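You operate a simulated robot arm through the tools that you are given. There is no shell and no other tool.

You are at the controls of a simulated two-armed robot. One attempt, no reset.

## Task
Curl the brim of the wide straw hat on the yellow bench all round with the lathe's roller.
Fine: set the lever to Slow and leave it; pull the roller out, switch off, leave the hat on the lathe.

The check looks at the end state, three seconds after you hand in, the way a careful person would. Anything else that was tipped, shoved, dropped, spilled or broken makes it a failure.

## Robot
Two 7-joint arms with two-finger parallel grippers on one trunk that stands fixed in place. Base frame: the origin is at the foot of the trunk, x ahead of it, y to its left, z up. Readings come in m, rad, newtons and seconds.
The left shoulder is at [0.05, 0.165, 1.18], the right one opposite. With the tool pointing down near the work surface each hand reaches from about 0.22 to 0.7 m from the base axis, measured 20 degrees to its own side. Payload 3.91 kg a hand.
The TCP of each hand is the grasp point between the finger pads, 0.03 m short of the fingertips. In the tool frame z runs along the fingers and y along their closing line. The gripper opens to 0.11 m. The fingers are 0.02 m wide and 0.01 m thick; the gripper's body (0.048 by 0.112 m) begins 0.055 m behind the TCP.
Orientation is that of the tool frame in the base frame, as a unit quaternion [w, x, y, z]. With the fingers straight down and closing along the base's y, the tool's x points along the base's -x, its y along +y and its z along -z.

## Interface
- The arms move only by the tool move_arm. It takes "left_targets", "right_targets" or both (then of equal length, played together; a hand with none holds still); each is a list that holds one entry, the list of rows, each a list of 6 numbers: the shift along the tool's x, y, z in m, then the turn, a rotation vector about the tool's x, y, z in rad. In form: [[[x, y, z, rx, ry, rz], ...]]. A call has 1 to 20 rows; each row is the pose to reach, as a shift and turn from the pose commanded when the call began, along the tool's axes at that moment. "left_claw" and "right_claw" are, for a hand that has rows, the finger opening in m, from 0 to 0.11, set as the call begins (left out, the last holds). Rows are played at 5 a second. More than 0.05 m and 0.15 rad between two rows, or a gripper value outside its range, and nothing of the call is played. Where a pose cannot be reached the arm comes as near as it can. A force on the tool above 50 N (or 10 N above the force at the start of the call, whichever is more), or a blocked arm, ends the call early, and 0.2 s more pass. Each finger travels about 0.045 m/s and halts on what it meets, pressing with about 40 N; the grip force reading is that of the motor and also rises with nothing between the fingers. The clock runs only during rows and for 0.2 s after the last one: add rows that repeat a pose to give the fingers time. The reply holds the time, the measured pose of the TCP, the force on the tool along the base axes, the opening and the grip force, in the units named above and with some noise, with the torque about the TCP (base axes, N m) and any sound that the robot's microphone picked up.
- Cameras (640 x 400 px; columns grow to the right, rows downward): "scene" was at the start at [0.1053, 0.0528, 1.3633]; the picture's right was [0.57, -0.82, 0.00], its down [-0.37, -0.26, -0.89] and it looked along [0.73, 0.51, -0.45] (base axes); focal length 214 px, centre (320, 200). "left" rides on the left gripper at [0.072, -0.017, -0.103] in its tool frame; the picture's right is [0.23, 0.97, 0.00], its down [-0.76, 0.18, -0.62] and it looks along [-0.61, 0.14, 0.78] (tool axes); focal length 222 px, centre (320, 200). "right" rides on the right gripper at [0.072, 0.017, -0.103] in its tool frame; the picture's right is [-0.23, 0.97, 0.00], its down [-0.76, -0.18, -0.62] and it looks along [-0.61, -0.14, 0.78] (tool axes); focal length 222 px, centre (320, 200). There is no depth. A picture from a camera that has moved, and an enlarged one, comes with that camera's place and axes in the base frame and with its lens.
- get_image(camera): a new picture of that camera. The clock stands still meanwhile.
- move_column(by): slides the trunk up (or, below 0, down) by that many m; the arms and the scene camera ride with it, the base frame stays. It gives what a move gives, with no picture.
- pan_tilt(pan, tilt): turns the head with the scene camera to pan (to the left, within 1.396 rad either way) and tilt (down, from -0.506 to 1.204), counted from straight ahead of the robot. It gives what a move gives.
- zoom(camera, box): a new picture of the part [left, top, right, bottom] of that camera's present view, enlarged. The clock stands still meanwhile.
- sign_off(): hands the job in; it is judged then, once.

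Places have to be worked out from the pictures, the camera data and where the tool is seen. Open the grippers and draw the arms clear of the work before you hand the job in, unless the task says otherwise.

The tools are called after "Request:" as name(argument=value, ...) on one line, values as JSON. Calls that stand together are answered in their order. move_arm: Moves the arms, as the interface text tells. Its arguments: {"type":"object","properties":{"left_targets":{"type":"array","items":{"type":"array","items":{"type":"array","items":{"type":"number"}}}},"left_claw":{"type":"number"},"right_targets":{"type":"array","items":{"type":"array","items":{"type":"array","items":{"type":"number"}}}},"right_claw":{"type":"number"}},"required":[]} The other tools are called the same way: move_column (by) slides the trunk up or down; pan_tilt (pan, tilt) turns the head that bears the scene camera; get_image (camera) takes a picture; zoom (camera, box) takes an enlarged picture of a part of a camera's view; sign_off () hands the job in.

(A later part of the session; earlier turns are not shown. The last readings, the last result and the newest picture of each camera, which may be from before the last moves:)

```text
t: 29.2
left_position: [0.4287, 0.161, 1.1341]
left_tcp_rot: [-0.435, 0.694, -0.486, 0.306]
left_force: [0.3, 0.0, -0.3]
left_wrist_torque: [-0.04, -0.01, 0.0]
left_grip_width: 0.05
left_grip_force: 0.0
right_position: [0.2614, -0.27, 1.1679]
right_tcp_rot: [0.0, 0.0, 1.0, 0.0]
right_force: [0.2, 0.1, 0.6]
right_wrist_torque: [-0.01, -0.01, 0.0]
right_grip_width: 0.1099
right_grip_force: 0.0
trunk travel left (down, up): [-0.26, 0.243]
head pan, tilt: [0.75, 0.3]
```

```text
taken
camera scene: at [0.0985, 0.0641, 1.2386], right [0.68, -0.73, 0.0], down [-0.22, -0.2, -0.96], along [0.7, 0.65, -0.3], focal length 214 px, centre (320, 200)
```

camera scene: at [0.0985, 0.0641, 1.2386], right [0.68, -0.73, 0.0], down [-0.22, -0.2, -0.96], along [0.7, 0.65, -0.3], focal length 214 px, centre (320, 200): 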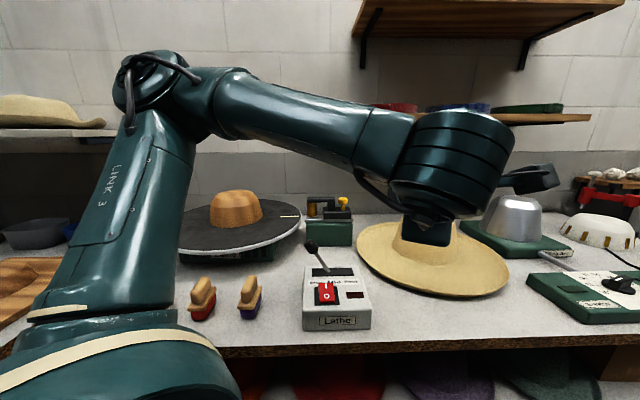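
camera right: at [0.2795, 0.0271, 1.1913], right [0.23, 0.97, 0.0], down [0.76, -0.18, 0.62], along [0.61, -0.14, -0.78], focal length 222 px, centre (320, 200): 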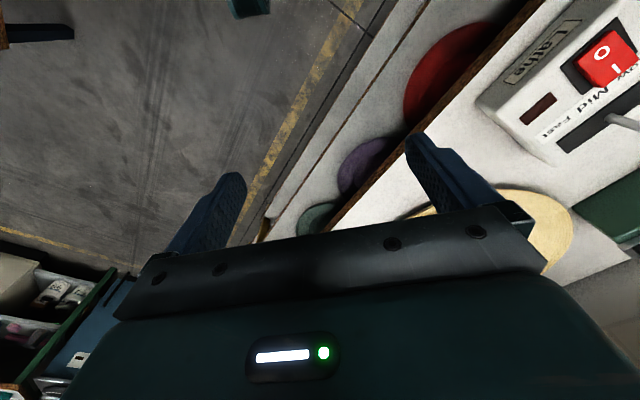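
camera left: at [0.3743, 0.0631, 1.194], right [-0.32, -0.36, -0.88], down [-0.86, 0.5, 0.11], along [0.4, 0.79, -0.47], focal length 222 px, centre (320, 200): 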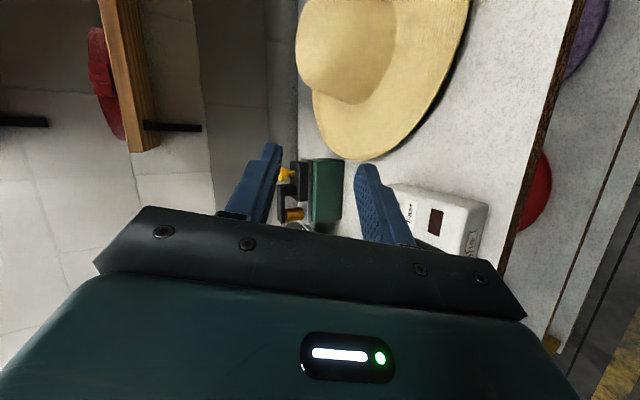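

The hand holds the tilted pose (about 26° below horizontal, heading 20°). From three views the hat centre is about (0.796, 0.246), R≈0.218, with the rim at z≈0.88. I move to a stand-off 7 cm short of the rim, still high.

Request:
move_arm(left_targets=[[[0.0075, 0.0214, 0.0263, 0, 0, 0], [0.015, 0.0428, 0.0526, 0, 0, 0], [0.0225, 0.0642, 0.0789, 0, 0, 0], [0.03, 0.0857, 0.1051, 0, 0, 0], [0.0375, 0.1071, 0.1314, 0, 0, 0], [0.045, 0.1285, 0.1577, 0, 0, 0]]], left_claw=0.03)

Request:
pan_tilt(pan=0.1, tilt=0.4)

Request:
get_image(camera="scene")

Request:
get_image(camera="left")

```text
t: 30.6
left_position: [0.523, 0.167, 0.9526]
left_tcp_rot: [-0.433, 0.694, -0.487, 0.306]
left_force: [0.6, -0.1, -0.1]
left_wrist_torque: [0.02, -0.02, -0.01]
left_grip_width: 0.03
left_grip_force: 0.0
left hand out of reach, approached as far as the arm can: row 5, 6
right_position: [0.2631, -0.2692, 1.1706]
right_tcp_rot: [0.0, 0.0, 1.0, -0.001]
right_force: [-0.1, -0.1, -0.5]
right_wrist_torque: [-0.03, -0.02, 0.0]
right_grip_width: 0.1099
right_grip_force: 0.1
trunk travel left (down, up): [-0.26, 0.243]
head pan, tilt: [0.75, 0.3]
```

```text
t: 31.6
left_position: [0.5214, 0.1671, 0.9521]
left_tcp_rot: [-0.435, 0.694, -0.486, 0.306]
left_force: [-0.4, -0.2, 0.1]
left_wrist_torque: [0.02, -0.02, 0.0]
left_grip_width: 0.0299
left_grip_force: 0.0
right_position: [0.2625, -0.2697, 1.1684]
right_tcp_rot: [0.0, 0.0, 1.0, 0.0]
right_force: [-0.2, 1.1, 0.4]
right_wrist_torque: [0.0, 0.0, -0.01]
right_grip_width: 0.1101
right_grip_force: 0.1
trunk travel left (down, up): [-0.26, 0.243]
head pan, tilt: [0.099, 0.4]
```

```text
taken
camera scene: at [0.1223, 0.0097, 1.2293], right [0.1, -0.99, 0.0], down [-0.39, -0.04, -0.92], along [0.92, 0.09, -0.39], focal length 214 px, centre (320, 200)
```

scene: 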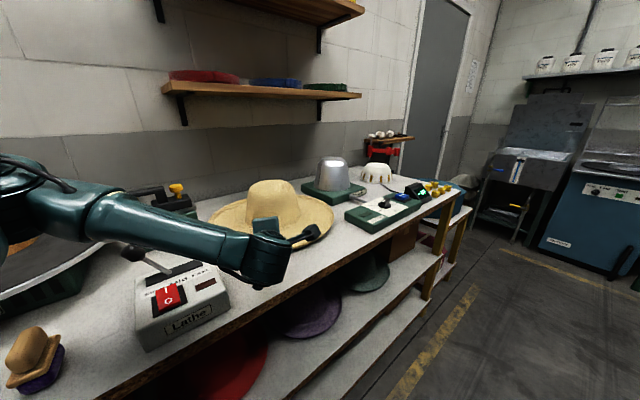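

```text
taken
camera left: at [0.4661, 0.0693, 1.0135], right [-0.32, -0.36, -0.88], down [-0.86, 0.5, 0.11], along [0.4, 0.79, -0.47], focal length 222 px, centre (320, 200)
```

left: 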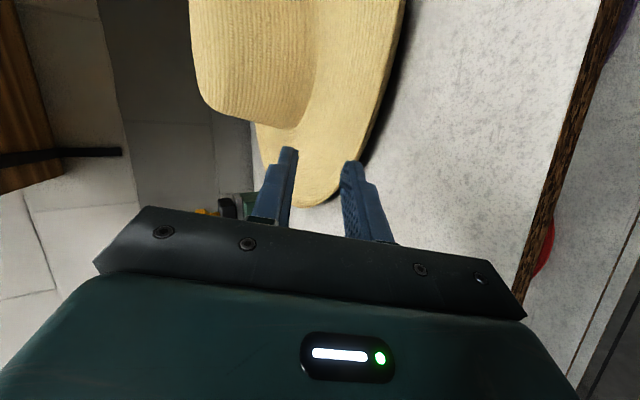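

The left arm reports out of reach with this wrist orientation, and its forearm passes close over the lever. The flipped wrist (camera on the left of the hand) needs less twist, and a higher shoulder gives the forearm more clearance, so I raise the trunk first.

Request:
move_column(by=0.2)

Request:
get_image(camera="scene")

```text
t: 33.8
left_position: [0.5215, 0.1669, 1.1522]
left_tcp_rot: [-0.434, 0.694, -0.487, 0.306]
left_force: [0.7, 0.6, 0.1]
left_wrist_torque: [0.0, -0.01, -0.02]
left_grip_width: 0.0298
left_grip_force: 0.1
right_position: [0.2633, -0.2696, 1.3684]
right_tcp_rot: [0.0, 0.0, 1.0, -0.001]
right_force: [0.2, 0.4, -0.4]
right_wrist_torque: [0.02, 0.02, 0.01]
right_grip_width: 0.11
right_grip_force: 0.1
trunk travel left (down, up): [-0.46, 0.043]
head pan, tilt: [0.099, 0.4]
```

```text
taken
camera scene: at [0.1224, 0.0096, 1.4293], right [0.1, -1.0, 0.0], down [-0.39, -0.04, -0.92], along [0.92, 0.09, -0.39], focal length 214 px, centre (320, 200)
```

scene: 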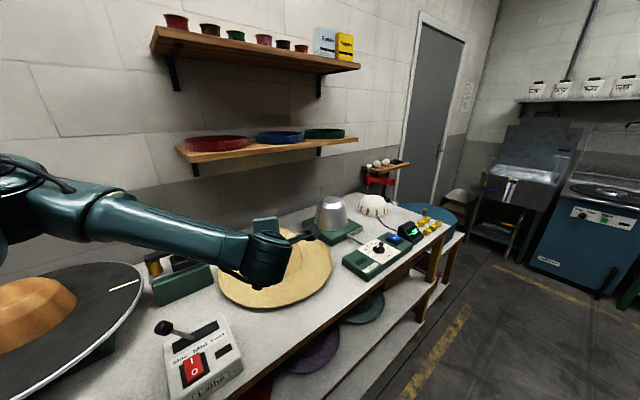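

The arm is clear above everything. I roll the hand about its own axis by half a turn (in two halves), backing off a little, so the camera ends on the left side.

Request:
move_arm(left_targets=[[[0, 0, -0.01, 0, 0, 0.1428], [0, 0, -0.02, 0, 0, 0.2856], [0, 0, -0.03, 0, 0, 0.4284], [0, 0, -0.04, 0, 0, 0.5712], [0, 0, -0.05, 0, 0, 0.714], [0, 0, -0.06, 0, 0, 0.8568], [0, 0, -0.06, 0, 0, 0.9996], [0, 0, -0.06, 0, 0, 1.1424], [0, 0, -0.06, 0, 0, 1.2852], [0, 0, -0.06, 0, 0, 1.428], [0, 0, -0.06, 0, 0, 1.5708]]])

Request:
move_arm(left_targets=[[[0, 0, 0, 0, 0, 0.1428], [0, 0, 0, 0, 0, 0.2856], [0, 0, 0, 0, 0, 0.4284], [0, 0, 0, 0, 0, 0.5712], [0, 0, 0, 0, 0, 0.714], [0, 0, 0, 0, 0, 0.8568], [0, 0, 0, 0, 0, 0.9996], [0, 0, 0, 0, 0, 1.1424], [0, 0, 0, 0, 0, 1.2852], [0, 0, 0, 0, 0, 1.428], [0, 0, 0, 0, 0, 1.5708]]])

Request:
get_image(camera="scene")

Request:
get_image(camera="left")

```text
t: 36.2
left_position: [0.4704, 0.1503, 1.1801]
left_tcp_rot: [0.523, -0.145, 0.835, 0.091]
left_force: [-0.2, -0.1, -0.3]
left_wrist_torque: [0.04, 0.02, -0.01]
left_grip_width: 0.03
left_grip_force: 0.0
left hand out of reach, approached as far as the arm can: row 7, 8, 9, 10, 11
right_position: [0.2607, -0.2691, 1.3696]
right_tcp_rot: [0.001, -0.001, 1.0, 0.0]
right_force: [-0.5, -0.2, 0.1]
right_wrist_torque: [0.02, -0.02, 0.01]
right_grip_width: 0.11
right_grip_force: 0.2
trunk travel left (down, up): [-0.46, 0.043]
head pan, tilt: [0.099, 0.4]
```

```text
t: 38.6
left_position: [0.4693, 0.1522, 1.1795]
left_tcp_rot: [0.304, 0.488, 0.693, 0.435]
left_force: [0.7, 0.1, 0.3]
left_wrist_torque: [0.02, -0.03, 0.01]
left_grip_width: 0.03
left_grip_force: 0.0
right_position: [0.2617, -0.2696, 1.3697]
right_tcp_rot: [0.0, -0.001, 1.0, 0.0]
right_force: [0.0, 0.4, 0.2]
right_wrist_torque: [0.02, 0.01, -0.01]
right_grip_width: 0.1099
right_grip_force: 0.1
trunk travel left (down, up): [-0.46, 0.043]
head pan, tilt: [0.099, 0.4]
```

```text
taken
camera scene: at [0.1223, 0.0096, 1.4293], right [0.1, -1.0, 0.0], down [-0.39, -0.04, -0.92], along [0.92, 0.09, -0.39], focal length 214 px, centre (320, 200)
```

scene: 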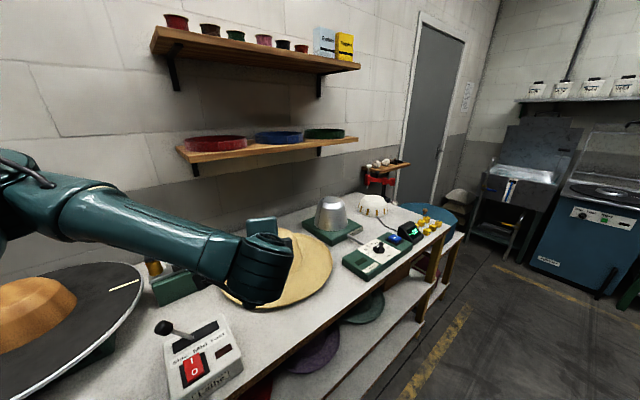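

```text
taken
camera left: at [0.3516, 0.1865, 1.2101], right [0.32, 0.36, 0.88], down [-0.2, -0.88, 0.43], along [0.93, -0.31, -0.21], focal length 222 px, centre (320, 200)
```

left: 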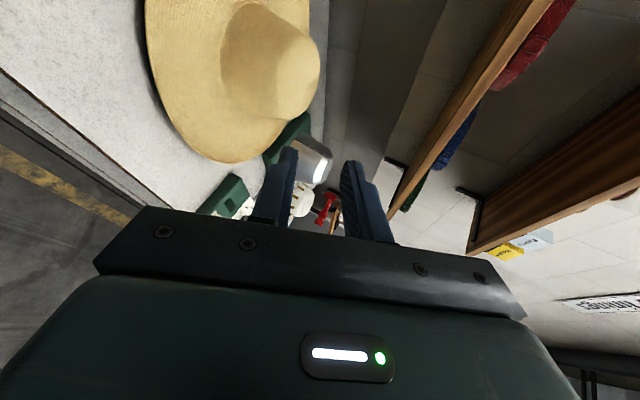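

The hand is flipped with the same pointing direction. I lower it again to the stand-off near (0.525, 0.148, 0.953) and watch whether it can reach.

Request:
move_arm(left_targets=[[[-0.0038, -0.0302, 0.0242, 0, 0, 0], [-0.0076, -0.0605, 0.0484, 0, 0, 0], [-0.0114, -0.0907, 0.0726, 0, 0, 0], [-0.0152, -0.1209, 0.0968, 0, 0, 0], [-0.019, -0.1512, 0.121, 0, 0, 0], [-0.0228, -0.1814, 0.1452, 0, 0, 0]]], left_claw=0.03)

Request:
get_image(camera="scene")

Request:
get_image(camera="left")

```text
t: 40.0
left_position: [0.5082, 0.2314, 1.0434]
left_tcp_rot: [0.306, 0.488, 0.693, 0.434]
left_force: [0.7, -0.8, -0.2]
left_wrist_torque: [0.01, -0.01, 0.05]
left_grip_width: 0.0301
left_grip_force: 0.0
left hand out of reach, approached as far as the arm can: row 1, 2, 3, 4, 5, 6
right_position: [0.2612, -0.2689, 1.3692]
right_tcp_rot: [-0.001, 0.0, 1.0, 0.0]
right_force: [-0.1, -0.5, 0.0]
right_wrist_torque: [0.01, -0.02, 0.0]
right_grip_width: 0.1099
right_grip_force: 0.0
trunk travel left (down, up): [-0.46, 0.043]
head pan, tilt: [0.099, 0.4]
```

```text
taken
camera scene: at [0.1224, 0.0099, 1.4293], right [0.1, -1.0, 0.0], down [-0.39, -0.04, -0.92], along [0.92, 0.09, -0.39], focal length 214 px, centre (320, 200)
```

scene: 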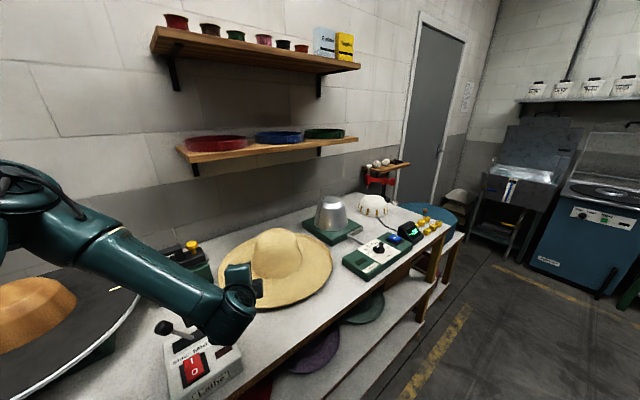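

```text
taken
camera left: at [0.3898, 0.266, 1.0738], right [0.32, 0.36, 0.88], down [-0.2, -0.88, 0.43], along [0.93, -0.31, -0.21], focal length 222 px, centre (320, 200)
```

left: 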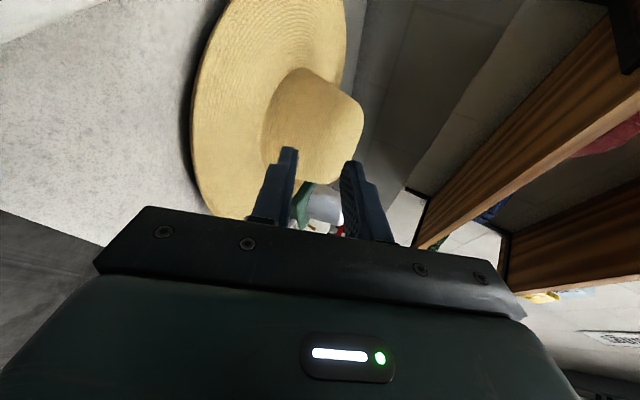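

Out of reach this time with the high shoulder. The forearm comes from the elbow on the left, so a heading more to the right should ease the wrist; I turn the heading from 20° to 8° and aim at the corresponding stand-off.

Request:
move_arm(left_targets=[[[-0.009, -0.026, 0.014, 0, -0.063, 0.031], [-0.018, -0.053, 0.0285, 0, -0.126, 0.061], [-0.0274, -0.0791, 0.0428, 0, -0.189, 0.092]]])

Request:
get_image(camera="scene")

```text
t: 40.8
left_position: [0.5302, 0.2209, 1.0243]
left_tcp_rot: [0.33, 0.554, 0.652, 0.398]
left_force: [-1.0, 0.6, 0.0]
left_wrist_torque: [-0.02, 0.0, 0.03]
left_grip_width: 0.0299
left_grip_force: 0.1
left hand out of reach, approached as far as the arm can: row 1, 2, 3
right_position: [0.263, -0.2697, 1.3693]
right_tcp_rot: [-0.001, 0.001, 1.0, 0.0]
right_force: [-0.1, 0.0, 0.1]
right_wrist_torque: [-0.03, 0.01, 0.01]
right_grip_width: 0.1102
right_grip_force: 0.1
trunk travel left (down, up): [-0.46, 0.043]
head pan, tilt: [0.099, 0.4]
```

```text
taken
camera scene: at [0.1232, 0.0096, 1.4292], right [0.1, -0.99, 0.0], down [-0.39, -0.04, -0.92], along [0.92, 0.09, -0.39], focal length 214 px, centre (320, 200)
```

scene: 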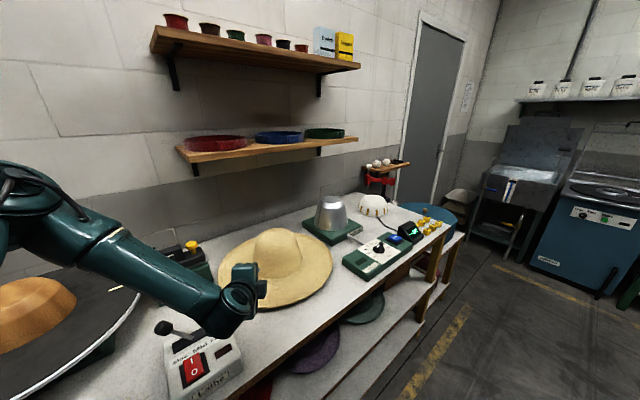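

The hand hangs about 7 cm too high—the steep forearm limits the wrist. A lower shoulder should help, so I lift the hand relative to the trunk and then lower the trunk.

Request:
move_arm(left_targets=[[[0.0005, 0.0376, -0.0198, 0, 0, 0], [0.0009, 0.0752, -0.0395, 0, 0, 0], [0.0014, 0.1128, -0.0593, 0, 0, 0], [0.0018, 0.1504, -0.079, 0, 0, 0]]])

Request:
move_column(by=-0.22)

Request:
get_image(camera="scene")

```text
t: 41.8
left_position: [0.5207, 0.2208, 1.1969]
left_tcp_rot: [0.349, 0.557, 0.639, 0.4]
left_force: [-0.2, -0.1, 0.2]
left_wrist_torque: [-0.01, -0.04, -0.02]
left_grip_width: 0.0299
left_grip_force: 0.2
right_position: [0.2609, -0.2693, 1.37]
right_tcp_rot: [0.001, 0.0, 1.0, 0.0]
right_force: [-0.7, -0.1, 0.2]
right_wrist_torque: [0.0, 0.04, -0.01]
right_grip_width: 0.1096
right_grip_force: 0.2
trunk travel left (down, up): [-0.46, 0.043]
head pan, tilt: [0.099, 0.4]
```

```text
t: 44.1
left_position: [0.5219, 0.221, 0.9754]
left_tcp_rot: [0.35, 0.557, 0.638, 0.4]
left_force: [-0.2, 0.1, -0.4]
left_wrist_torque: [0.01, 0.03, 0.01]
left_grip_width: 0.03
left_grip_force: 0.2
right_position: [0.2614, -0.2695, 1.1492]
right_tcp_rot: [0.0, 0.0, 1.0, 0.0]
right_force: [-0.5, 0.2, -0.1]
right_wrist_torque: [0.0, -0.02, 0.0]
right_grip_width: 0.1104
right_grip_force: 0.0
trunk travel left (down, up): [-0.24, 0.263]
head pan, tilt: [0.099, 0.4]
```

```text
taken
camera scene: at [0.1222, 0.0096, 1.2094], right [0.1, -1.0, 0.0], down [-0.39, -0.04, -0.92], along [0.92, 0.09, -0.39], focal length 214 px, centre (320, 200)
```

scene: 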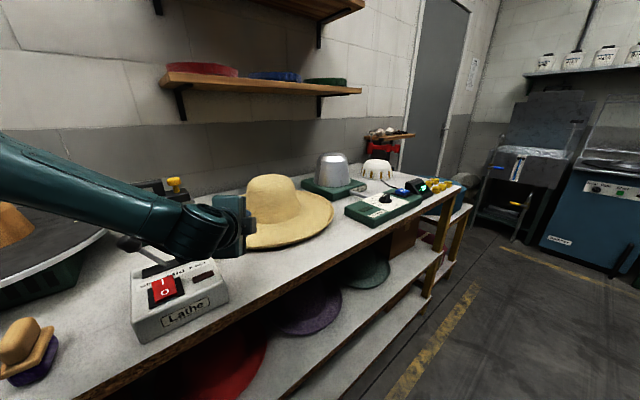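

Reached, at (0.522, 0.221, 0.975) heading ~8°. I check clearances of the wrist to the control box and lever with zooms before lowering.

Request:
zoom(camera="scene", box=[100, 160, 340, 310])

Request:
get_image(camera="left")

Request:
get_image(camera="right")

```text
2.67 times, centred on (220, 235) of scene
camera zoom: at [0.1222, 0.0096, 1.2094], right [0.1, -1.0, 0.0], down [-0.39, -0.04, -0.92], along [0.92, 0.09, -0.39], focal length 572 px, centre (587, 107)
```

zoom: 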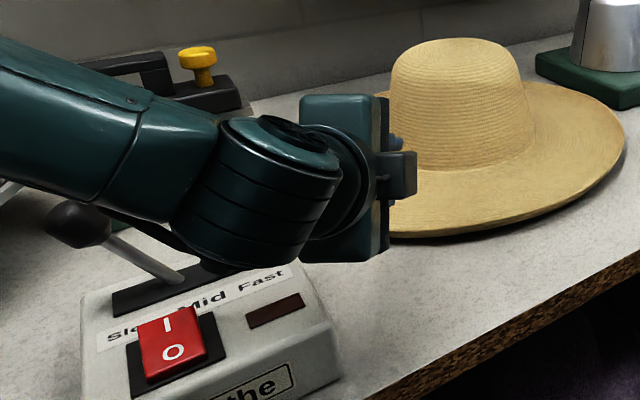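

```text
taken
camera left: at [0.413, 0.2783, 1.0056], right [0.39, 0.28, 0.88], down [-0.38, -0.82, 0.43], along [0.84, -0.5, -0.21], focal length 222 px, centre (320, 200)
```

left: 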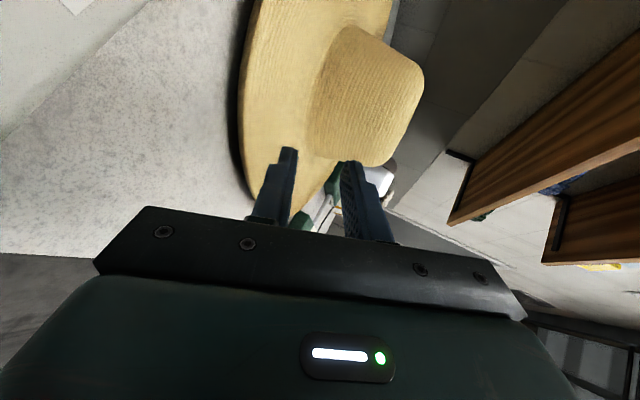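

```text
taken
camera right: at [0.1894, -0.2527, 1.2529], right [0.23, 0.97, 0.0], down [0.76, -0.18, 0.62], along [0.61, -0.14, -0.78], focal length 222 px, centre (320, 200)
```

right: 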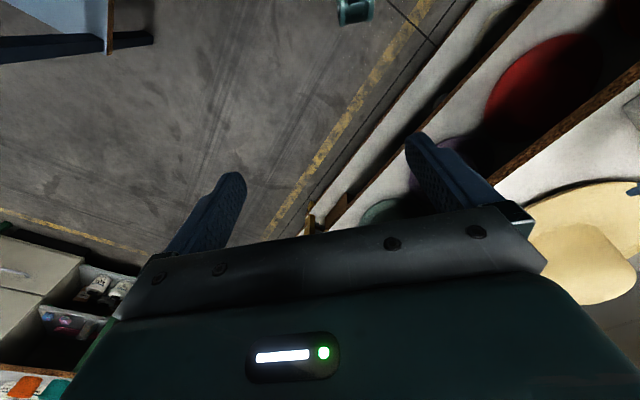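

The forearm seems to pass beyond the lever knob, so the elbow may be over the lathe. I pan left to check before moving anything.

Request:
pan_tilt(pan=0.95, tilt=0.3)

Request:
get_image(camera="scene")

```text
t: 45.3
left_position: [0.5214, 0.2192, 0.9754]
left_tcp_rot: [0.35, 0.557, 0.639, 0.399]
left_force: [-0.5, -0.1, 0.1]
left_wrist_torque: [0.01, -0.02, 0.01]
left_grip_width: 0.0301
left_grip_force: 0.0
right_position: [0.2628, -0.2707, 1.1491]
right_tcp_rot: [0.0, 0.0, 1.0, 0.001]
right_force: [1.3, 0.4, 0.3]
right_wrist_torque: [0.01, -0.01, -0.01]
right_grip_width: 0.11
right_grip_force: 0.1
trunk travel left (down, up): [-0.24, 0.263]
head pan, tilt: [0.949, 0.3]
```

```text
taken
camera scene: at [0.0845, 0.0763, 1.2186], right [0.81, -0.58, 0.0], down [-0.17, -0.24, -0.96], along [0.56, 0.78, -0.3], focal length 214 px, centre (320, 200)
```

scene: 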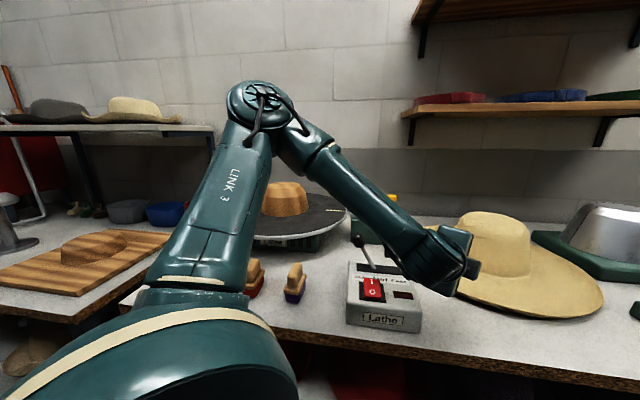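

The forearm descends close over the lever and box, too tight for lowering here. The right arm has clear space in front of the hat and its forearm lines up with the approach, so I'll use the right hand for the hat. First I lift the trunk and take the left hand up and back, out of the way.

Request:
move_column(by=0.2)

Request:
move_arm(left_targets=[[[0, 0.005, -0.035, 0.14, 0, 0], [0.005, 0.015, -0.08, 0.28, 0, 0], [0.02, 0.025, -0.125, 0.42, 0, 0], [0.035, 0.035, -0.17, 0.56, 0, 0], [0.055, 0.04, -0.21, 0.7, 0, 0], [0.075, 0.045, -0.25, 0.84, 0, 0], [0.1, 0.05, -0.28, 0.98, 0, 0], [0.13, 0.05, -0.3, 1.12, 0, 0]]])

Request:
get_image(camera="scene")

```text
t: 47.4
left_position: [0.5216, 0.2203, 1.1761]
left_tcp_rot: [0.349, 0.557, 0.639, 0.4]
left_force: [0.3, -0.3, 0.3]
left_wrist_torque: [-0.01, 0.0, 0.01]
left_grip_width: 0.0299
left_grip_force: 0.1
right_position: [0.262, -0.2702, 1.3484]
right_tcp_rot: [0.0, -0.001, 1.0, 0.0]
right_force: [-0.2, -0.2, 0.5]
right_wrist_torque: [-0.02, 0.03, -0.01]
right_grip_width: 0.1102
right_grip_force: 0.1
trunk travel left (down, up): [-0.44, 0.063]
head pan, tilt: [0.949, 0.3]
```

```text
t: 49.2
left_position: [0.2069, 0.2102, 1.2974]
left_tcp_rot: [0.0, 0.656, 0.755, -0.002]
left_force: [0.4, -0.4, 0.9]
left_wrist_torque: [0.01, 0.02, 0.02]
left_grip_width: 0.0301
left_grip_force: 0.1
left hand out of reach, approached as far as the arm can: row 2, 3, 4, 5, 6, 7, 8
right_position: [0.2632, -0.2699, 1.3485]
right_tcp_rot: [0.0, 0.001, 1.0, 0.001]
right_force: [0.2, -0.6, -0.5]
right_wrist_torque: [-0.01, 0.02, 0.0]
right_grip_width: 0.1101
right_grip_force: 0.1
trunk travel left (down, up): [-0.44, 0.063]
head pan, tilt: [0.949, 0.3]
```

```text
taken
camera scene: at [0.0857, 0.0763, 1.4184], right [0.81, -0.58, 0.0], down [-0.17, -0.24, -0.95], along [0.56, 0.78, -0.3], focal length 214 px, centre (320, 200)
```

scene: 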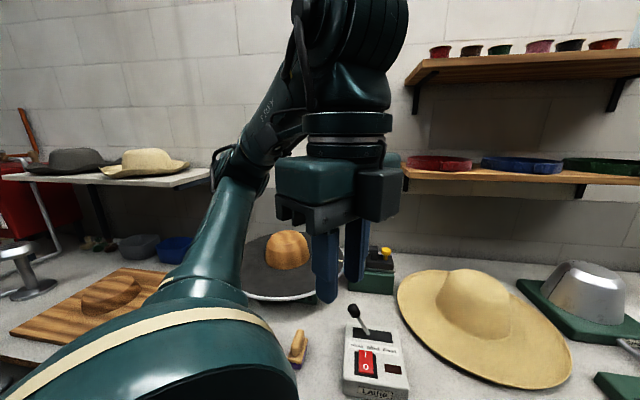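

The left hand points down near (0.21, 0.21, 1.30). I take it further to the left and unwind its yaw, so the middle is free for the right arm.

Request:
move_arm(left_targets=[[[0.037, -0.007, -0.006, 0, 0, -0.14], [0.075, -0.014, -0.012, 0, 0, -0.28], [0.112, -0.022, -0.019, 0, 0, -0.42], [0.15, -0.029, -0.025, 0, 0, -0.56], [0.188, -0.036, -0.031, 0, 0, -0.7], [0.226, -0.043, -0.037, 0, 0, -0.84], [0.263, -0.05, -0.044, 0, 0, -0.98], [0.301, -0.058, -0.05, 0, 0, -1.12]]], left_claw=0.05)

Request:
pan_tilt(pan=1.2, tilt=0.2)

Request:
get_image(camera="scene")

```text
t: 51.0
left_position: [0.1821, 0.3844, 1.3062]
left_tcp_rot: [0.001, 0.154, 0.988, -0.001]
left_force: [1.1, -0.4, -0.2]
left_wrist_torque: [0.01, 0.0, -0.01]
left_grip_width: 0.0501
left_grip_force: 0.1
left hand out of reach, approached as far as the arm can: row 1, 2, 3, 4, 5, 6, 7, 8
right_position: [0.2627, -0.2685, 1.3493]
right_tcp_rot: [0.0, 0.0, 1.0, 0.0]
right_force: [0.0, -0.3, 0.1]
right_wrist_torque: [-0.04, 0.0, 0.0]
right_grip_width: 0.1101
right_grip_force: 0.0
trunk travel left (down, up): [-0.44, 0.063]
head pan, tilt: [0.949, 0.3]
```

```text
t: 51.8
left_position: [0.1819, 0.3835, 1.305]
left_tcp_rot: [0.0, 0.156, 0.988, 0.001]
left_force: [0.4, 0.7, -0.3]
left_wrist_torque: [-0.01, 0.02, -0.03]
left_grip_width: 0.0502
left_grip_force: 0.0
right_position: [0.2626, -0.2702, 1.3505]
right_tcp_rot: [0.0, 0.001, 1.0, 0.0]
right_force: [0.1, -0.8, -0.6]
right_wrist_torque: [0.02, 0.04, 0.06]
right_grip_width: 0.1098
right_grip_force: 0.1
trunk travel left (down, up): [-0.44, 0.063]
head pan, tilt: [1.201, 0.201]
```

```text
taken
camera scene: at [0.0639, 0.0873, 1.4278], right [0.93, -0.36, 0.0], down [-0.07, -0.19, -0.98], along [0.35, 0.91, -0.2], focal length 214 px, centre (320, 200)
```

scene: 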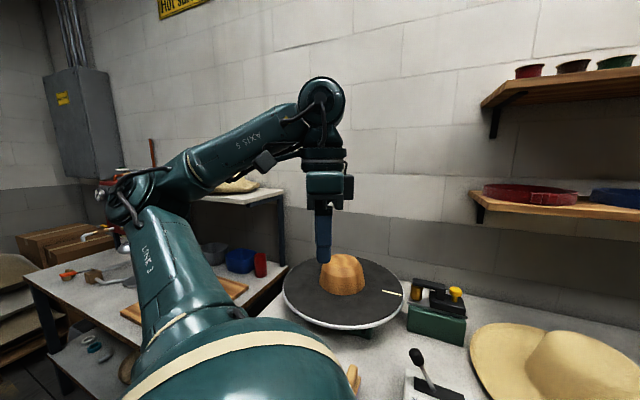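

The left hand is still in the middle. I try to draw it back beside the trunk, toward about (-0.1, 0.46, 1.36).

Request:
move_arm(left_targets=[[[0.036, 0.01, -0.006, 0, 0, 0], [0.072, 0.015, -0.012, 0, 0, 0], [0.108, 0.015, -0.019, 0, 0, 0], [0.144, 0.01, -0.025, 0, 0, 0], [0.18, 0.005, -0.031, 0, 0, 0], [0.216, 0, -0.037, 0, 0, 0], [0.252, -0.01, -0.044, 0, 0, 0], [0.288, -0.019, -0.05, 0, 0, 0]]])

Request:
get_image(camera="scene")

```text
t: 53.6
left_position: [0.0785, 0.324, 1.2772]
left_tcp_rot: [0.0, 0.157, 0.988, -0.001]
left_force: [0.0, -1.0, 0.4]
left_wrist_torque: [-0.01, 0.0, 0.05]
left_grip_width: 0.0502
left_grip_force: 0.0
left hand out of reach, approached as far as the arm can: row 1, 2, 3, 4, 5, 6, 7, 8
right_position: [0.2616, -0.2706, 1.3479]
right_tcp_rot: [0.0, -0.001, 1.0, -0.001]
right_force: [0.5, 1.1, -0.2]
right_wrist_torque: [0.0, -0.01, -0.01]
right_grip_width: 0.1099
right_grip_force: 0.1
trunk travel left (down, up): [-0.44, 0.063]
head pan, tilt: [1.201, 0.201]
```

```text
taken
camera scene: at [0.0639, 0.0875, 1.4278], right [0.93, -0.36, 0.0], down [-0.07, -0.19, -0.98], along [0.35, 0.91, -0.2], focal length 214 px, centre (320, 200)
```

scene: 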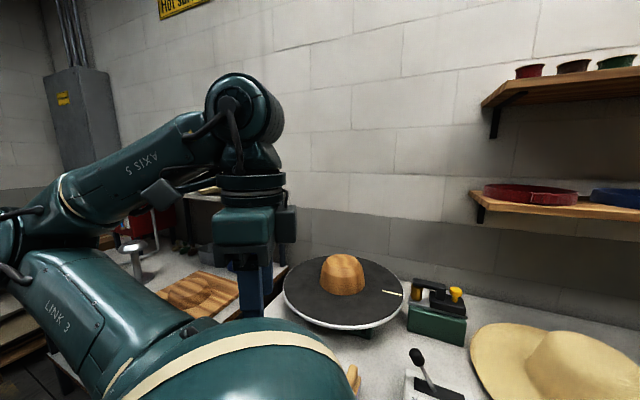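

The left arm is now tucked back beside the trunk. I move the right hand in front of the hat at height, yawing it to a 35° heading.

Request:
move_arm(right_targets=[[[-0.02375, 0.03375, 0.0125, 0, 0, 0.12], [-0.0475, 0.0675, 0.025, 0, 0, 0.24], [-0.07125, 0.10125, 0.0375, 0, 0, 0.36], [-0.095, 0.135, 0.05, 0, 0, 0.48], [-0.11875, 0.16875, 0.0625, 0, 0, 0.6], [-0.1425, 0.2025, 0.075, 0, 0, 0.72], [-0.16625, 0.23625, 0.0875, 0, 0, 0.84], [-0.19, 0.27, 0.1, 0, 0, 0.96]]], right_claw=0.03)

Request:
move_arm(right_targets=[[[0, 0, 0, -0.14, 0, 0], [0, 0, 0, -0.28, 0, 0], [0, 0, 0, -0.42, 0, 0], [0, 0, 0, -0.56, 0, 0], [0, 0, 0, -0.7, 0, 0], [0, 0, 0, -0.84, 0, 0], [0, 0, 0, -0.98, 0, 0], [0, 0, 0, -1.12, 0, 0]]])

Request:
pan_tilt(pan=0.3, tilt=0.5)

Request:
get_image(camera="scene")

Request:
get_image(camera="right")

```text
t: 55.4
left_position: [0.0794, 0.3247, 1.278]
left_tcp_rot: [0.001, 0.157, 0.988, 0.0]
left_force: [0.0, 0.1, -0.1]
left_wrist_torque: [-0.02, 0.02, 0.0]
left_grip_width: 0.0503
left_grip_force: 0.1
right_position: [0.4489, 0.0037, 1.2478]
right_tcp_rot: [0.0, 0.463, 0.886, 0.0]
right_force: [0.2, 0.2, -0.1]
right_wrist_torque: [-0.01, -0.05, 0.02]
right_grip_width: 0.03
right_grip_force: 0.1
trunk travel left (down, up): [-0.44, 0.063]
head pan, tilt: [1.201, 0.201]
```

```text
t: 57.2
left_position: [0.0792, 0.3232, 1.2781]
left_tcp_rot: [0.0, 0.156, 0.988, 0.0]
left_force: [1.0, 0.2, 0.3]
left_wrist_torque: [0.01, -0.01, -0.02]
left_grip_width: 0.0501
left_grip_force: 0.0
right_position: [0.4533, 0.003, 1.2491]
right_tcp_rot: [0.245, 0.391, 0.75, 0.473]
right_force: [0.2, 0.1, -0.9]
right_wrist_torque: [0.01, -0.02, -0.02]
right_grip_width: 0.0299
right_grip_force: 0.0
trunk travel left (down, up): [-0.44, 0.063]
head pan, tilt: [1.201, 0.201]
```

```text
t: 58.4
left_position: [0.0772, 0.3237, 1.2776]
left_tcp_rot: [0.0, 0.157, 0.988, 0.0]
left_force: [-0.1, -0.2, -0.4]
left_wrist_torque: [-0.04, -0.03, 0.02]
left_grip_width: 0.05
left_grip_force: 0.0
right_position: [0.4518, 0.0002, 1.2486]
right_tcp_rot: [0.245, 0.392, 0.752, 0.471]
right_force: [0.0, 0.0, 0.3]
right_wrist_torque: [0.0, 0.02, -0.04]
right_grip_width: 0.0297
right_grip_force: 0.1
trunk travel left (down, up): [-0.44, 0.063]
head pan, tilt: [0.3, 0.499]
```

```text
taken
camera scene: at [0.117, 0.0274, 1.4002], right [0.3, -0.95, 0.0], down [-0.46, -0.14, -0.88], along [0.84, 0.26, -0.48], focal length 214 px, centre (320, 200)
```

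scene: 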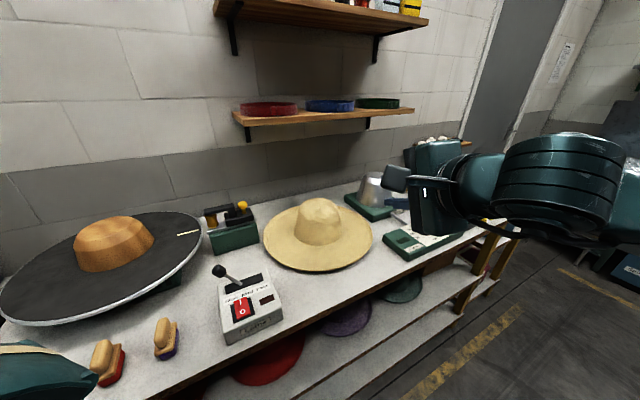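

```text
taken
camera right: at [0.3402, 0.0118, 1.3095], right [0.48, 0.06, 0.88], down [-0.09, -0.99, 0.11], along [0.87, -0.13, -0.47], focal length 222 px, centre (320, 200)
```

right: 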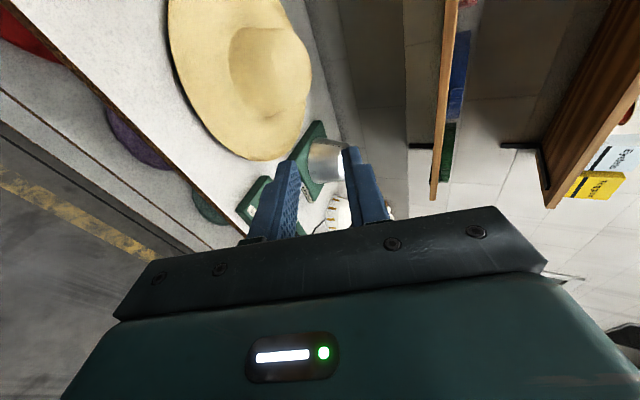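

The right hand takes the pose easily. I zoom on the hat from this view to refine its centre before descending.

Request:
zoom(camera="scene", box=[245, 175, 395, 290])

Request:
zoom(camera="scene", box=[0, 190, 280, 340])

```text
3.48 times, centred on (320, 232) of scene
camera zoom: at [0.117, 0.0274, 1.4002], right [0.3, -0.95, 0.0], down [-0.46, -0.14, -0.88], along [0.84, 0.26, -0.48], focal length 746 px, centre (320, 87)
```

zoom: 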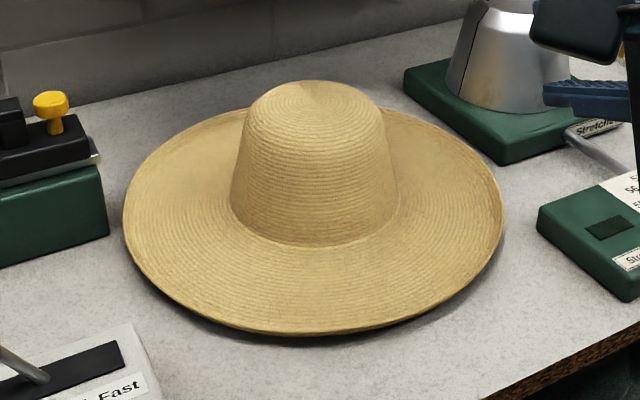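

```text
2.29 times, centred on (140, 265) of scene
camera zoom: at [0.117, 0.0274, 1.4002], right [0.3, -0.95, 0.0], down [-0.46, -0.14, -0.88], along [0.84, 0.26, -0.48], focal length 490 px, centre (731, 51)
```

zoom: 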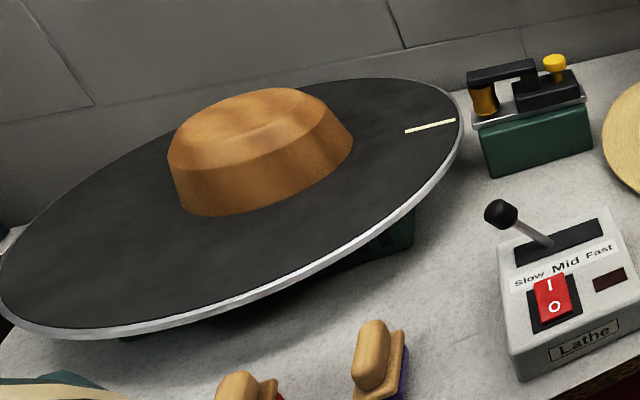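

Refined: hat centre about (0.80, 0.25), R≈0.22. I lower the trunk to working height.

Request:
move_column(by=-0.22)

```text
t: 60.7
left_position: [0.0784, 0.3251, 1.0573]
left_tcp_rot: [-0.001, 0.156, 0.988, 0.0]
left_force: [0.6, -1.2, -0.3]
left_wrist_torque: [0.0, -0.01, -0.02]
left_grip_width: 0.0501
left_grip_force: 0.0
right_position: [0.4516, 0.0017, 1.0292]
right_tcp_rot: [0.245, 0.392, 0.751, 0.471]
right_force: [0.8, 1.0, 0.0]
right_wrist_torque: [-0.03, -0.02, 0.01]
right_grip_width: 0.0301
right_grip_force: 0.0
trunk travel left (down, up): [-0.22, 0.283]
head pan, tilt: [0.3, 0.499]
```

I advance the right hand to the stand-off 6 cm short of the rim, at z≈0.93, and look from the side cameras.

Request:
move_arm(right_targets=[[[0.001, -0.0062, 0.0442, 0, 0, 0], [0.002, -0.0123, 0.0885, 0, 0, 0], [0.003, -0.0185, 0.1327, 0, 0, 0], [0.004, -0.0246, 0.1769, 0, 0, 0]]], right_claw=0.03)

Request:
pan_tilt(pan=0.1, tilt=0.4)

Request:
get_image(camera="scene")

Request:
get_image(camera="right")

```text
t: 61.7
left_position: [0.0784, 0.3243, 1.0593]
left_tcp_rot: [0.0, 0.156, 0.988, -0.001]
left_force: [0.3, 0.4, -0.1]
left_wrist_torque: [-0.03, 0.0, -0.03]
left_grip_width: 0.0498
left_grip_force: 0.1
right_position: [0.5729, 0.0912, 0.9294]
right_tcp_rot: [0.246, 0.391, 0.751, 0.471]
right_force: [0.3, 0.1, 0.5]
right_wrist_torque: [-0.05, -0.03, -0.02]
right_grip_width: 0.0302
right_grip_force: 0.1
trunk travel left (down, up): [-0.22, 0.283]
head pan, tilt: [0.3, 0.499]
```

```text
t: 62.5
left_position: [0.0794, 0.3237, 1.0572]
left_tcp_rot: [0.0, 0.156, 0.988, 0.0]
left_force: [-0.1, 0.0, 0.0]
left_wrist_torque: [0.03, -0.01, 0.02]
left_grip_width: 0.0502
left_grip_force: 0.0
right_position: [0.5725, 0.092, 0.9311]
right_tcp_rot: [0.245, 0.391, 0.752, 0.471]
right_force: [-0.5, 0.0, -0.1]
right_wrist_torque: [-0.01, 0.02, 0.01]
right_grip_width: 0.0298
right_grip_force: 0.0
trunk travel left (down, up): [-0.22, 0.283]
head pan, tilt: [0.099, 0.4]
```

```text
taken
camera scene: at [0.1223, 0.0096, 1.1893], right [0.1, -0.99, 0.0], down [-0.39, -0.04, -0.92], along [0.92, 0.09, -0.39], focal length 214 px, centre (320, 200)
```

scene: 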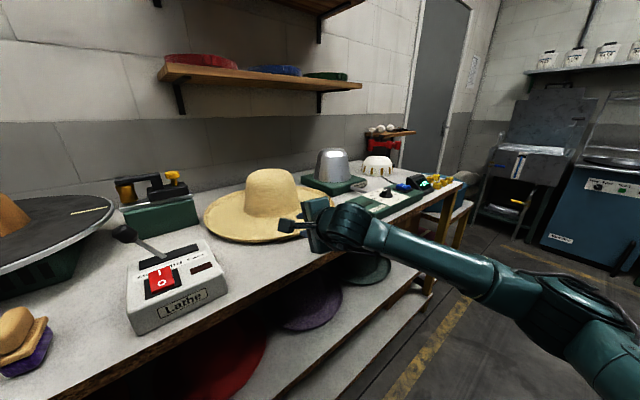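

```text
taken
camera right: at [0.4613, 0.101, 0.9915], right [0.48, 0.06, 0.88], down [-0.09, -0.99, 0.11], along [0.87, -0.13, -0.47], focal length 222 px, centre (320, 200)
```

right: 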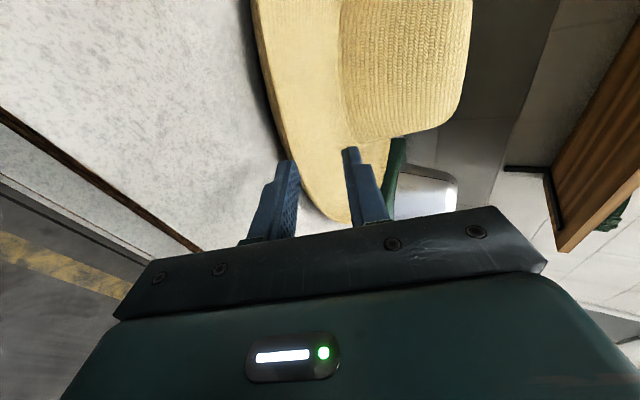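

Both cameras show the hand clear and in front of the rim, with the lower finger on the left side of the right-hand picture. I zoom on the fingertips versus the rim.

Request:
zoom(camera="right", box=[220, 60, 440, 250])

Request:
zoom(camera="scene", box=[200, 160, 380, 260])

```text
2.11 times, centred on (330, 155) of right
camera zoom: at [0.4613, 0.101, 0.9915], right [0.48, 0.06, 0.88], down [-0.09, -0.99, 0.11], along [0.87, -0.13, -0.47], focal length 468 px, centre (299, 295)
```

zoom: 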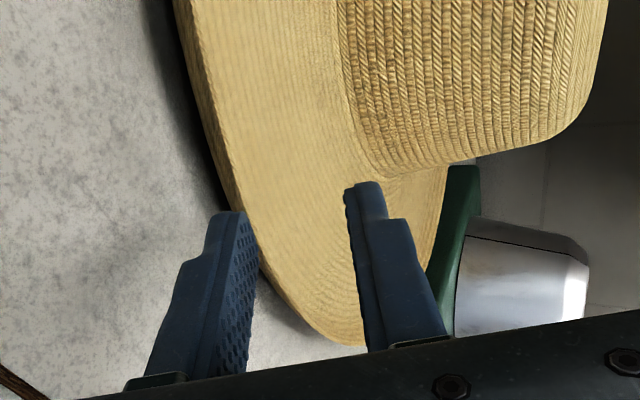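

```text
3.56 times, centred on (290, 210) of scene
camera zoom: at [0.1223, 0.0096, 1.1893], right [0.1, -0.99, 0.0], down [-0.39, -0.04, -0.92], along [0.92, 0.09, -0.39], focal length 763 px, centre (427, 164)
```

zoom: 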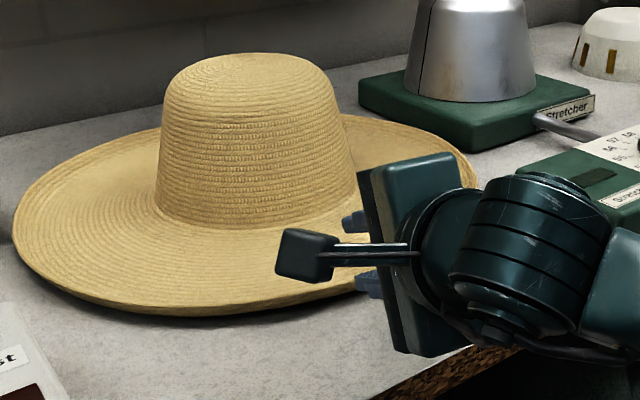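

The rim is about 3 cm ahead of the fingertips. I lower by 3.4 cm so that the lower finger skims just above the bench.

Request:
move_arm(right_targets=[[[0, -0.0108, 0.0052, 0, 0, 0], [0, -0.0216, 0.0104, 0, 0, 0], [0, -0.0306, 0.0148, 0, 0, 0]]], right_claw=0.03)

Request:
zoom(camera="right", box=[220, 60, 440, 250])

Request:
zoom(camera="scene", box=[200, 160, 380, 260])

```text
t: 63.3
left_position: [0.0784, 0.323, 1.0581]
left_tcp_rot: [0.0, 0.157, 0.988, -0.001]
left_force: [0.8, 0.7, 0.2]
left_wrist_torque: [0.0, -0.02, -0.01]
left_grip_width: 0.0501
left_grip_force: 0.1
right_position: [0.5715, 0.0914, 0.8954]
right_tcp_rot: [0.245, 0.391, 0.751, 0.472]
right_force: [-0.1, 0.1, -0.1]
right_wrist_torque: [0.0, -0.04, 0.0]
right_grip_width: 0.0296
right_grip_force: 0.0
trunk travel left (down, up): [-0.22, 0.283]
head pan, tilt: [0.099, 0.4]
```

```text
2.11 times, centred on (330, 155) of right
camera zoom: at [0.4598, 0.1012, 0.9564], right [0.48, 0.06, 0.88], down [-0.09, -0.99, 0.11], along [0.87, -0.13, -0.47], focal length 468 px, centre (299, 295)
```

zoom: 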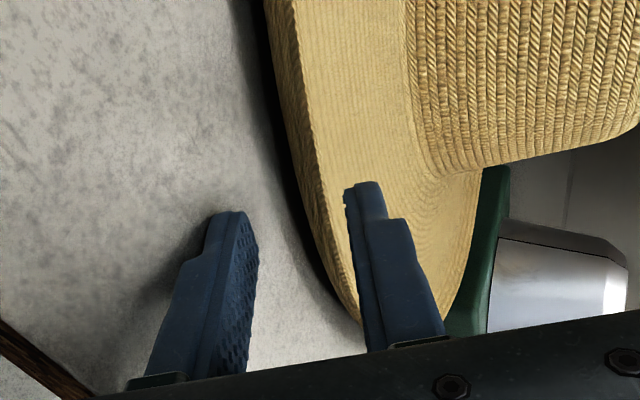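

```text
3.56 times, centred on (290, 210) of scene
camera zoom: at [0.1222, 0.0096, 1.1893], right [0.1, -1.0, 0.0], down [-0.39, -0.04, -0.92], along [0.92, 0.09, -0.39], focal length 763 px, centre (427, 164)
```

zoom: 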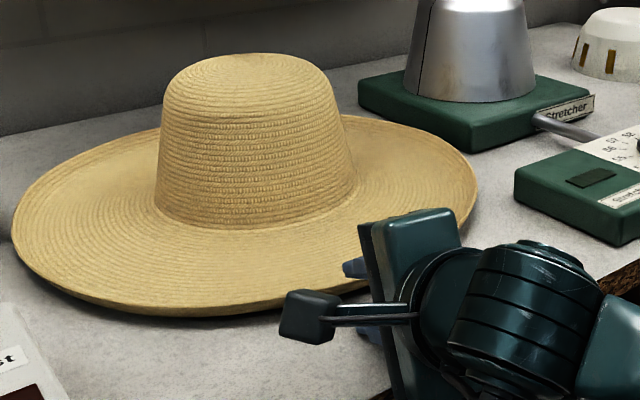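

The rim lies between the two fingers' heights. I advance level by 4 cm in small steps, watching the force.

Request:
move_arm(right_targets=[[[0, 0.0044, 0.009, 0, 0, 0], [0, 0.0087, 0.018, 0, 0, 0], [0, 0.0131, 0.027, 0, 0, 0], [0, 0.0174, 0.0361, 0, 0, 0]]])

Request:
zoom(camera="right", box=[220, 60, 440, 250])

Request:
zoom(camera="scene", box=[200, 160, 380, 260])

```text
t: 64.3
left_position: [0.0776, 0.324, 1.0578]
left_tcp_rot: [0.0, 0.157, 0.988, -0.002]
left_force: [0.0, 0.4, -0.6]
left_wrist_torque: [0.04, 0.02, 0.02]
left_grip_width: 0.0502
left_grip_force: 0.1
right_position: [0.6031, 0.1148, 0.8966]
right_tcp_rot: [0.246, 0.391, 0.751, 0.472]
right_force: [-0.1, -0.4, 0.1]
right_wrist_torque: [0.01, 0.03, -0.02]
right_grip_width: 0.03
right_grip_force: 0.1
trunk travel left (down, up): [-0.22, 0.283]
head pan, tilt: [0.099, 0.4]
```

```text
2.11 times, centred on (330, 155) of right
camera zoom: at [0.4916, 0.1242, 0.9574], right [0.48, 0.06, 0.88], down [-0.09, -0.99, 0.11], along [0.87, -0.13, -0.47], focal length 468 px, centre (299, 295)
```

zoom: 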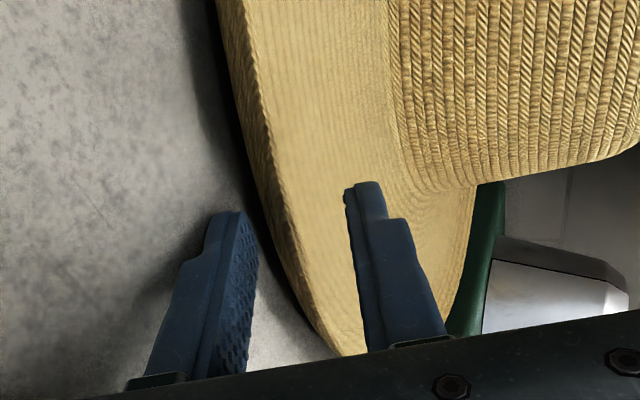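

```text
3.56 times, centred on (290, 210) of scene
camera zoom: at [0.1222, 0.0096, 1.1893], right [0.1, -1.0, 0.0], down [-0.39, -0.04, -0.92], along [0.92, 0.09, -0.39], focal length 763 px, centre (427, 164)
```

zoom: 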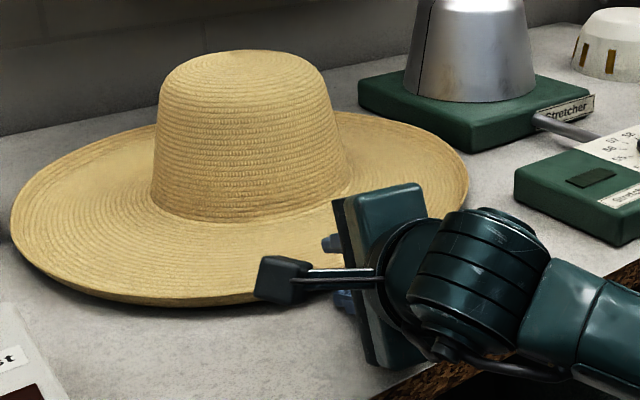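

The hat slid a centimetre back: the lower fingertip touches the sloping underside, with only a small overlap. I lower 5 mm, narrow the opening slightly and advance another 12 mm to get as much of the lip as possible between the pads.

Request:
move_arm(right_targets=[[[0, -0.0045, 0.0022, 0, 0, 0], [0, -0.002, 0.0076, 0, 0, 0], [0, 0.0007, 0.013, 0, 0, 0], [0, 0.0007, 0.013, 0, 0, 0]]], right_claw=0.024)

Request:
zoom(camera="right", box=[220, 60, 440, 250])

Request:
zoom(camera="scene", box=[200, 160, 380, 260])

```text
t: 65.3
left_position: [0.0784, 0.3239, 1.0576]
left_tcp_rot: [0.0, 0.156, 0.988, -0.001]
left_force: [0.1, 0.0, -0.3]
left_wrist_torque: [0.0, 0.02, 0.0]
left_grip_width: 0.0501
left_grip_force: 0.0
right_position: [0.6137, 0.1204, 0.8924]
right_tcp_rot: [0.246, 0.391, 0.751, 0.471]
right_force: [-4.2, -4.3, 6.0]
right_wrist_torque: [-0.04, 0.05, -0.01]
right_grip_width: 0.0227
right_grip_force: 0.0
trunk travel left (down, up): [-0.22, 0.283]
head pan, tilt: [0.099, 0.4]
```

```text
2.11 times, centred on (330, 155) of right
camera zoom: at [0.5008, 0.1303, 0.9528], right [0.48, 0.06, 0.88], down [-0.09, -0.99, 0.11], along [0.88, -0.13, -0.47], focal length 468 px, centre (299, 295)
```

zoom: 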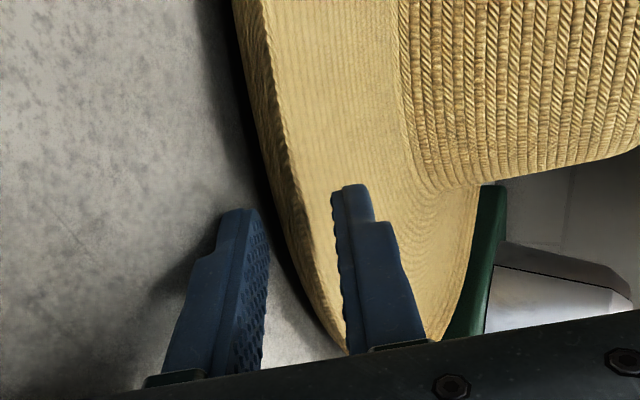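

```text
3.56 times, centred on (290, 210) of scene
camera zoom: at [0.1214, 0.0091, 1.1895], right [0.1, -1.0, 0.0], down [-0.39, -0.04, -0.92], along [0.92, 0.09, -0.39], focal length 763 px, centre (427, 164)
```

zoom: 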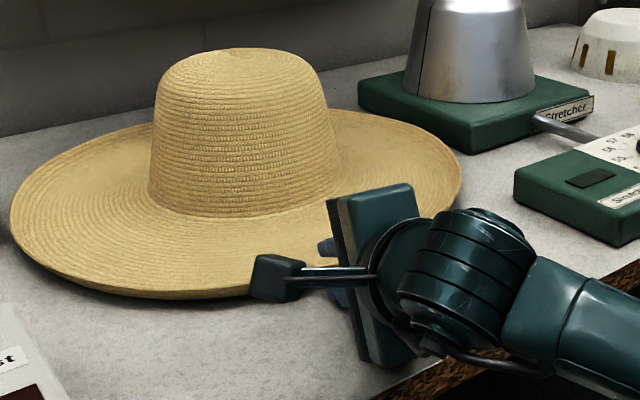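

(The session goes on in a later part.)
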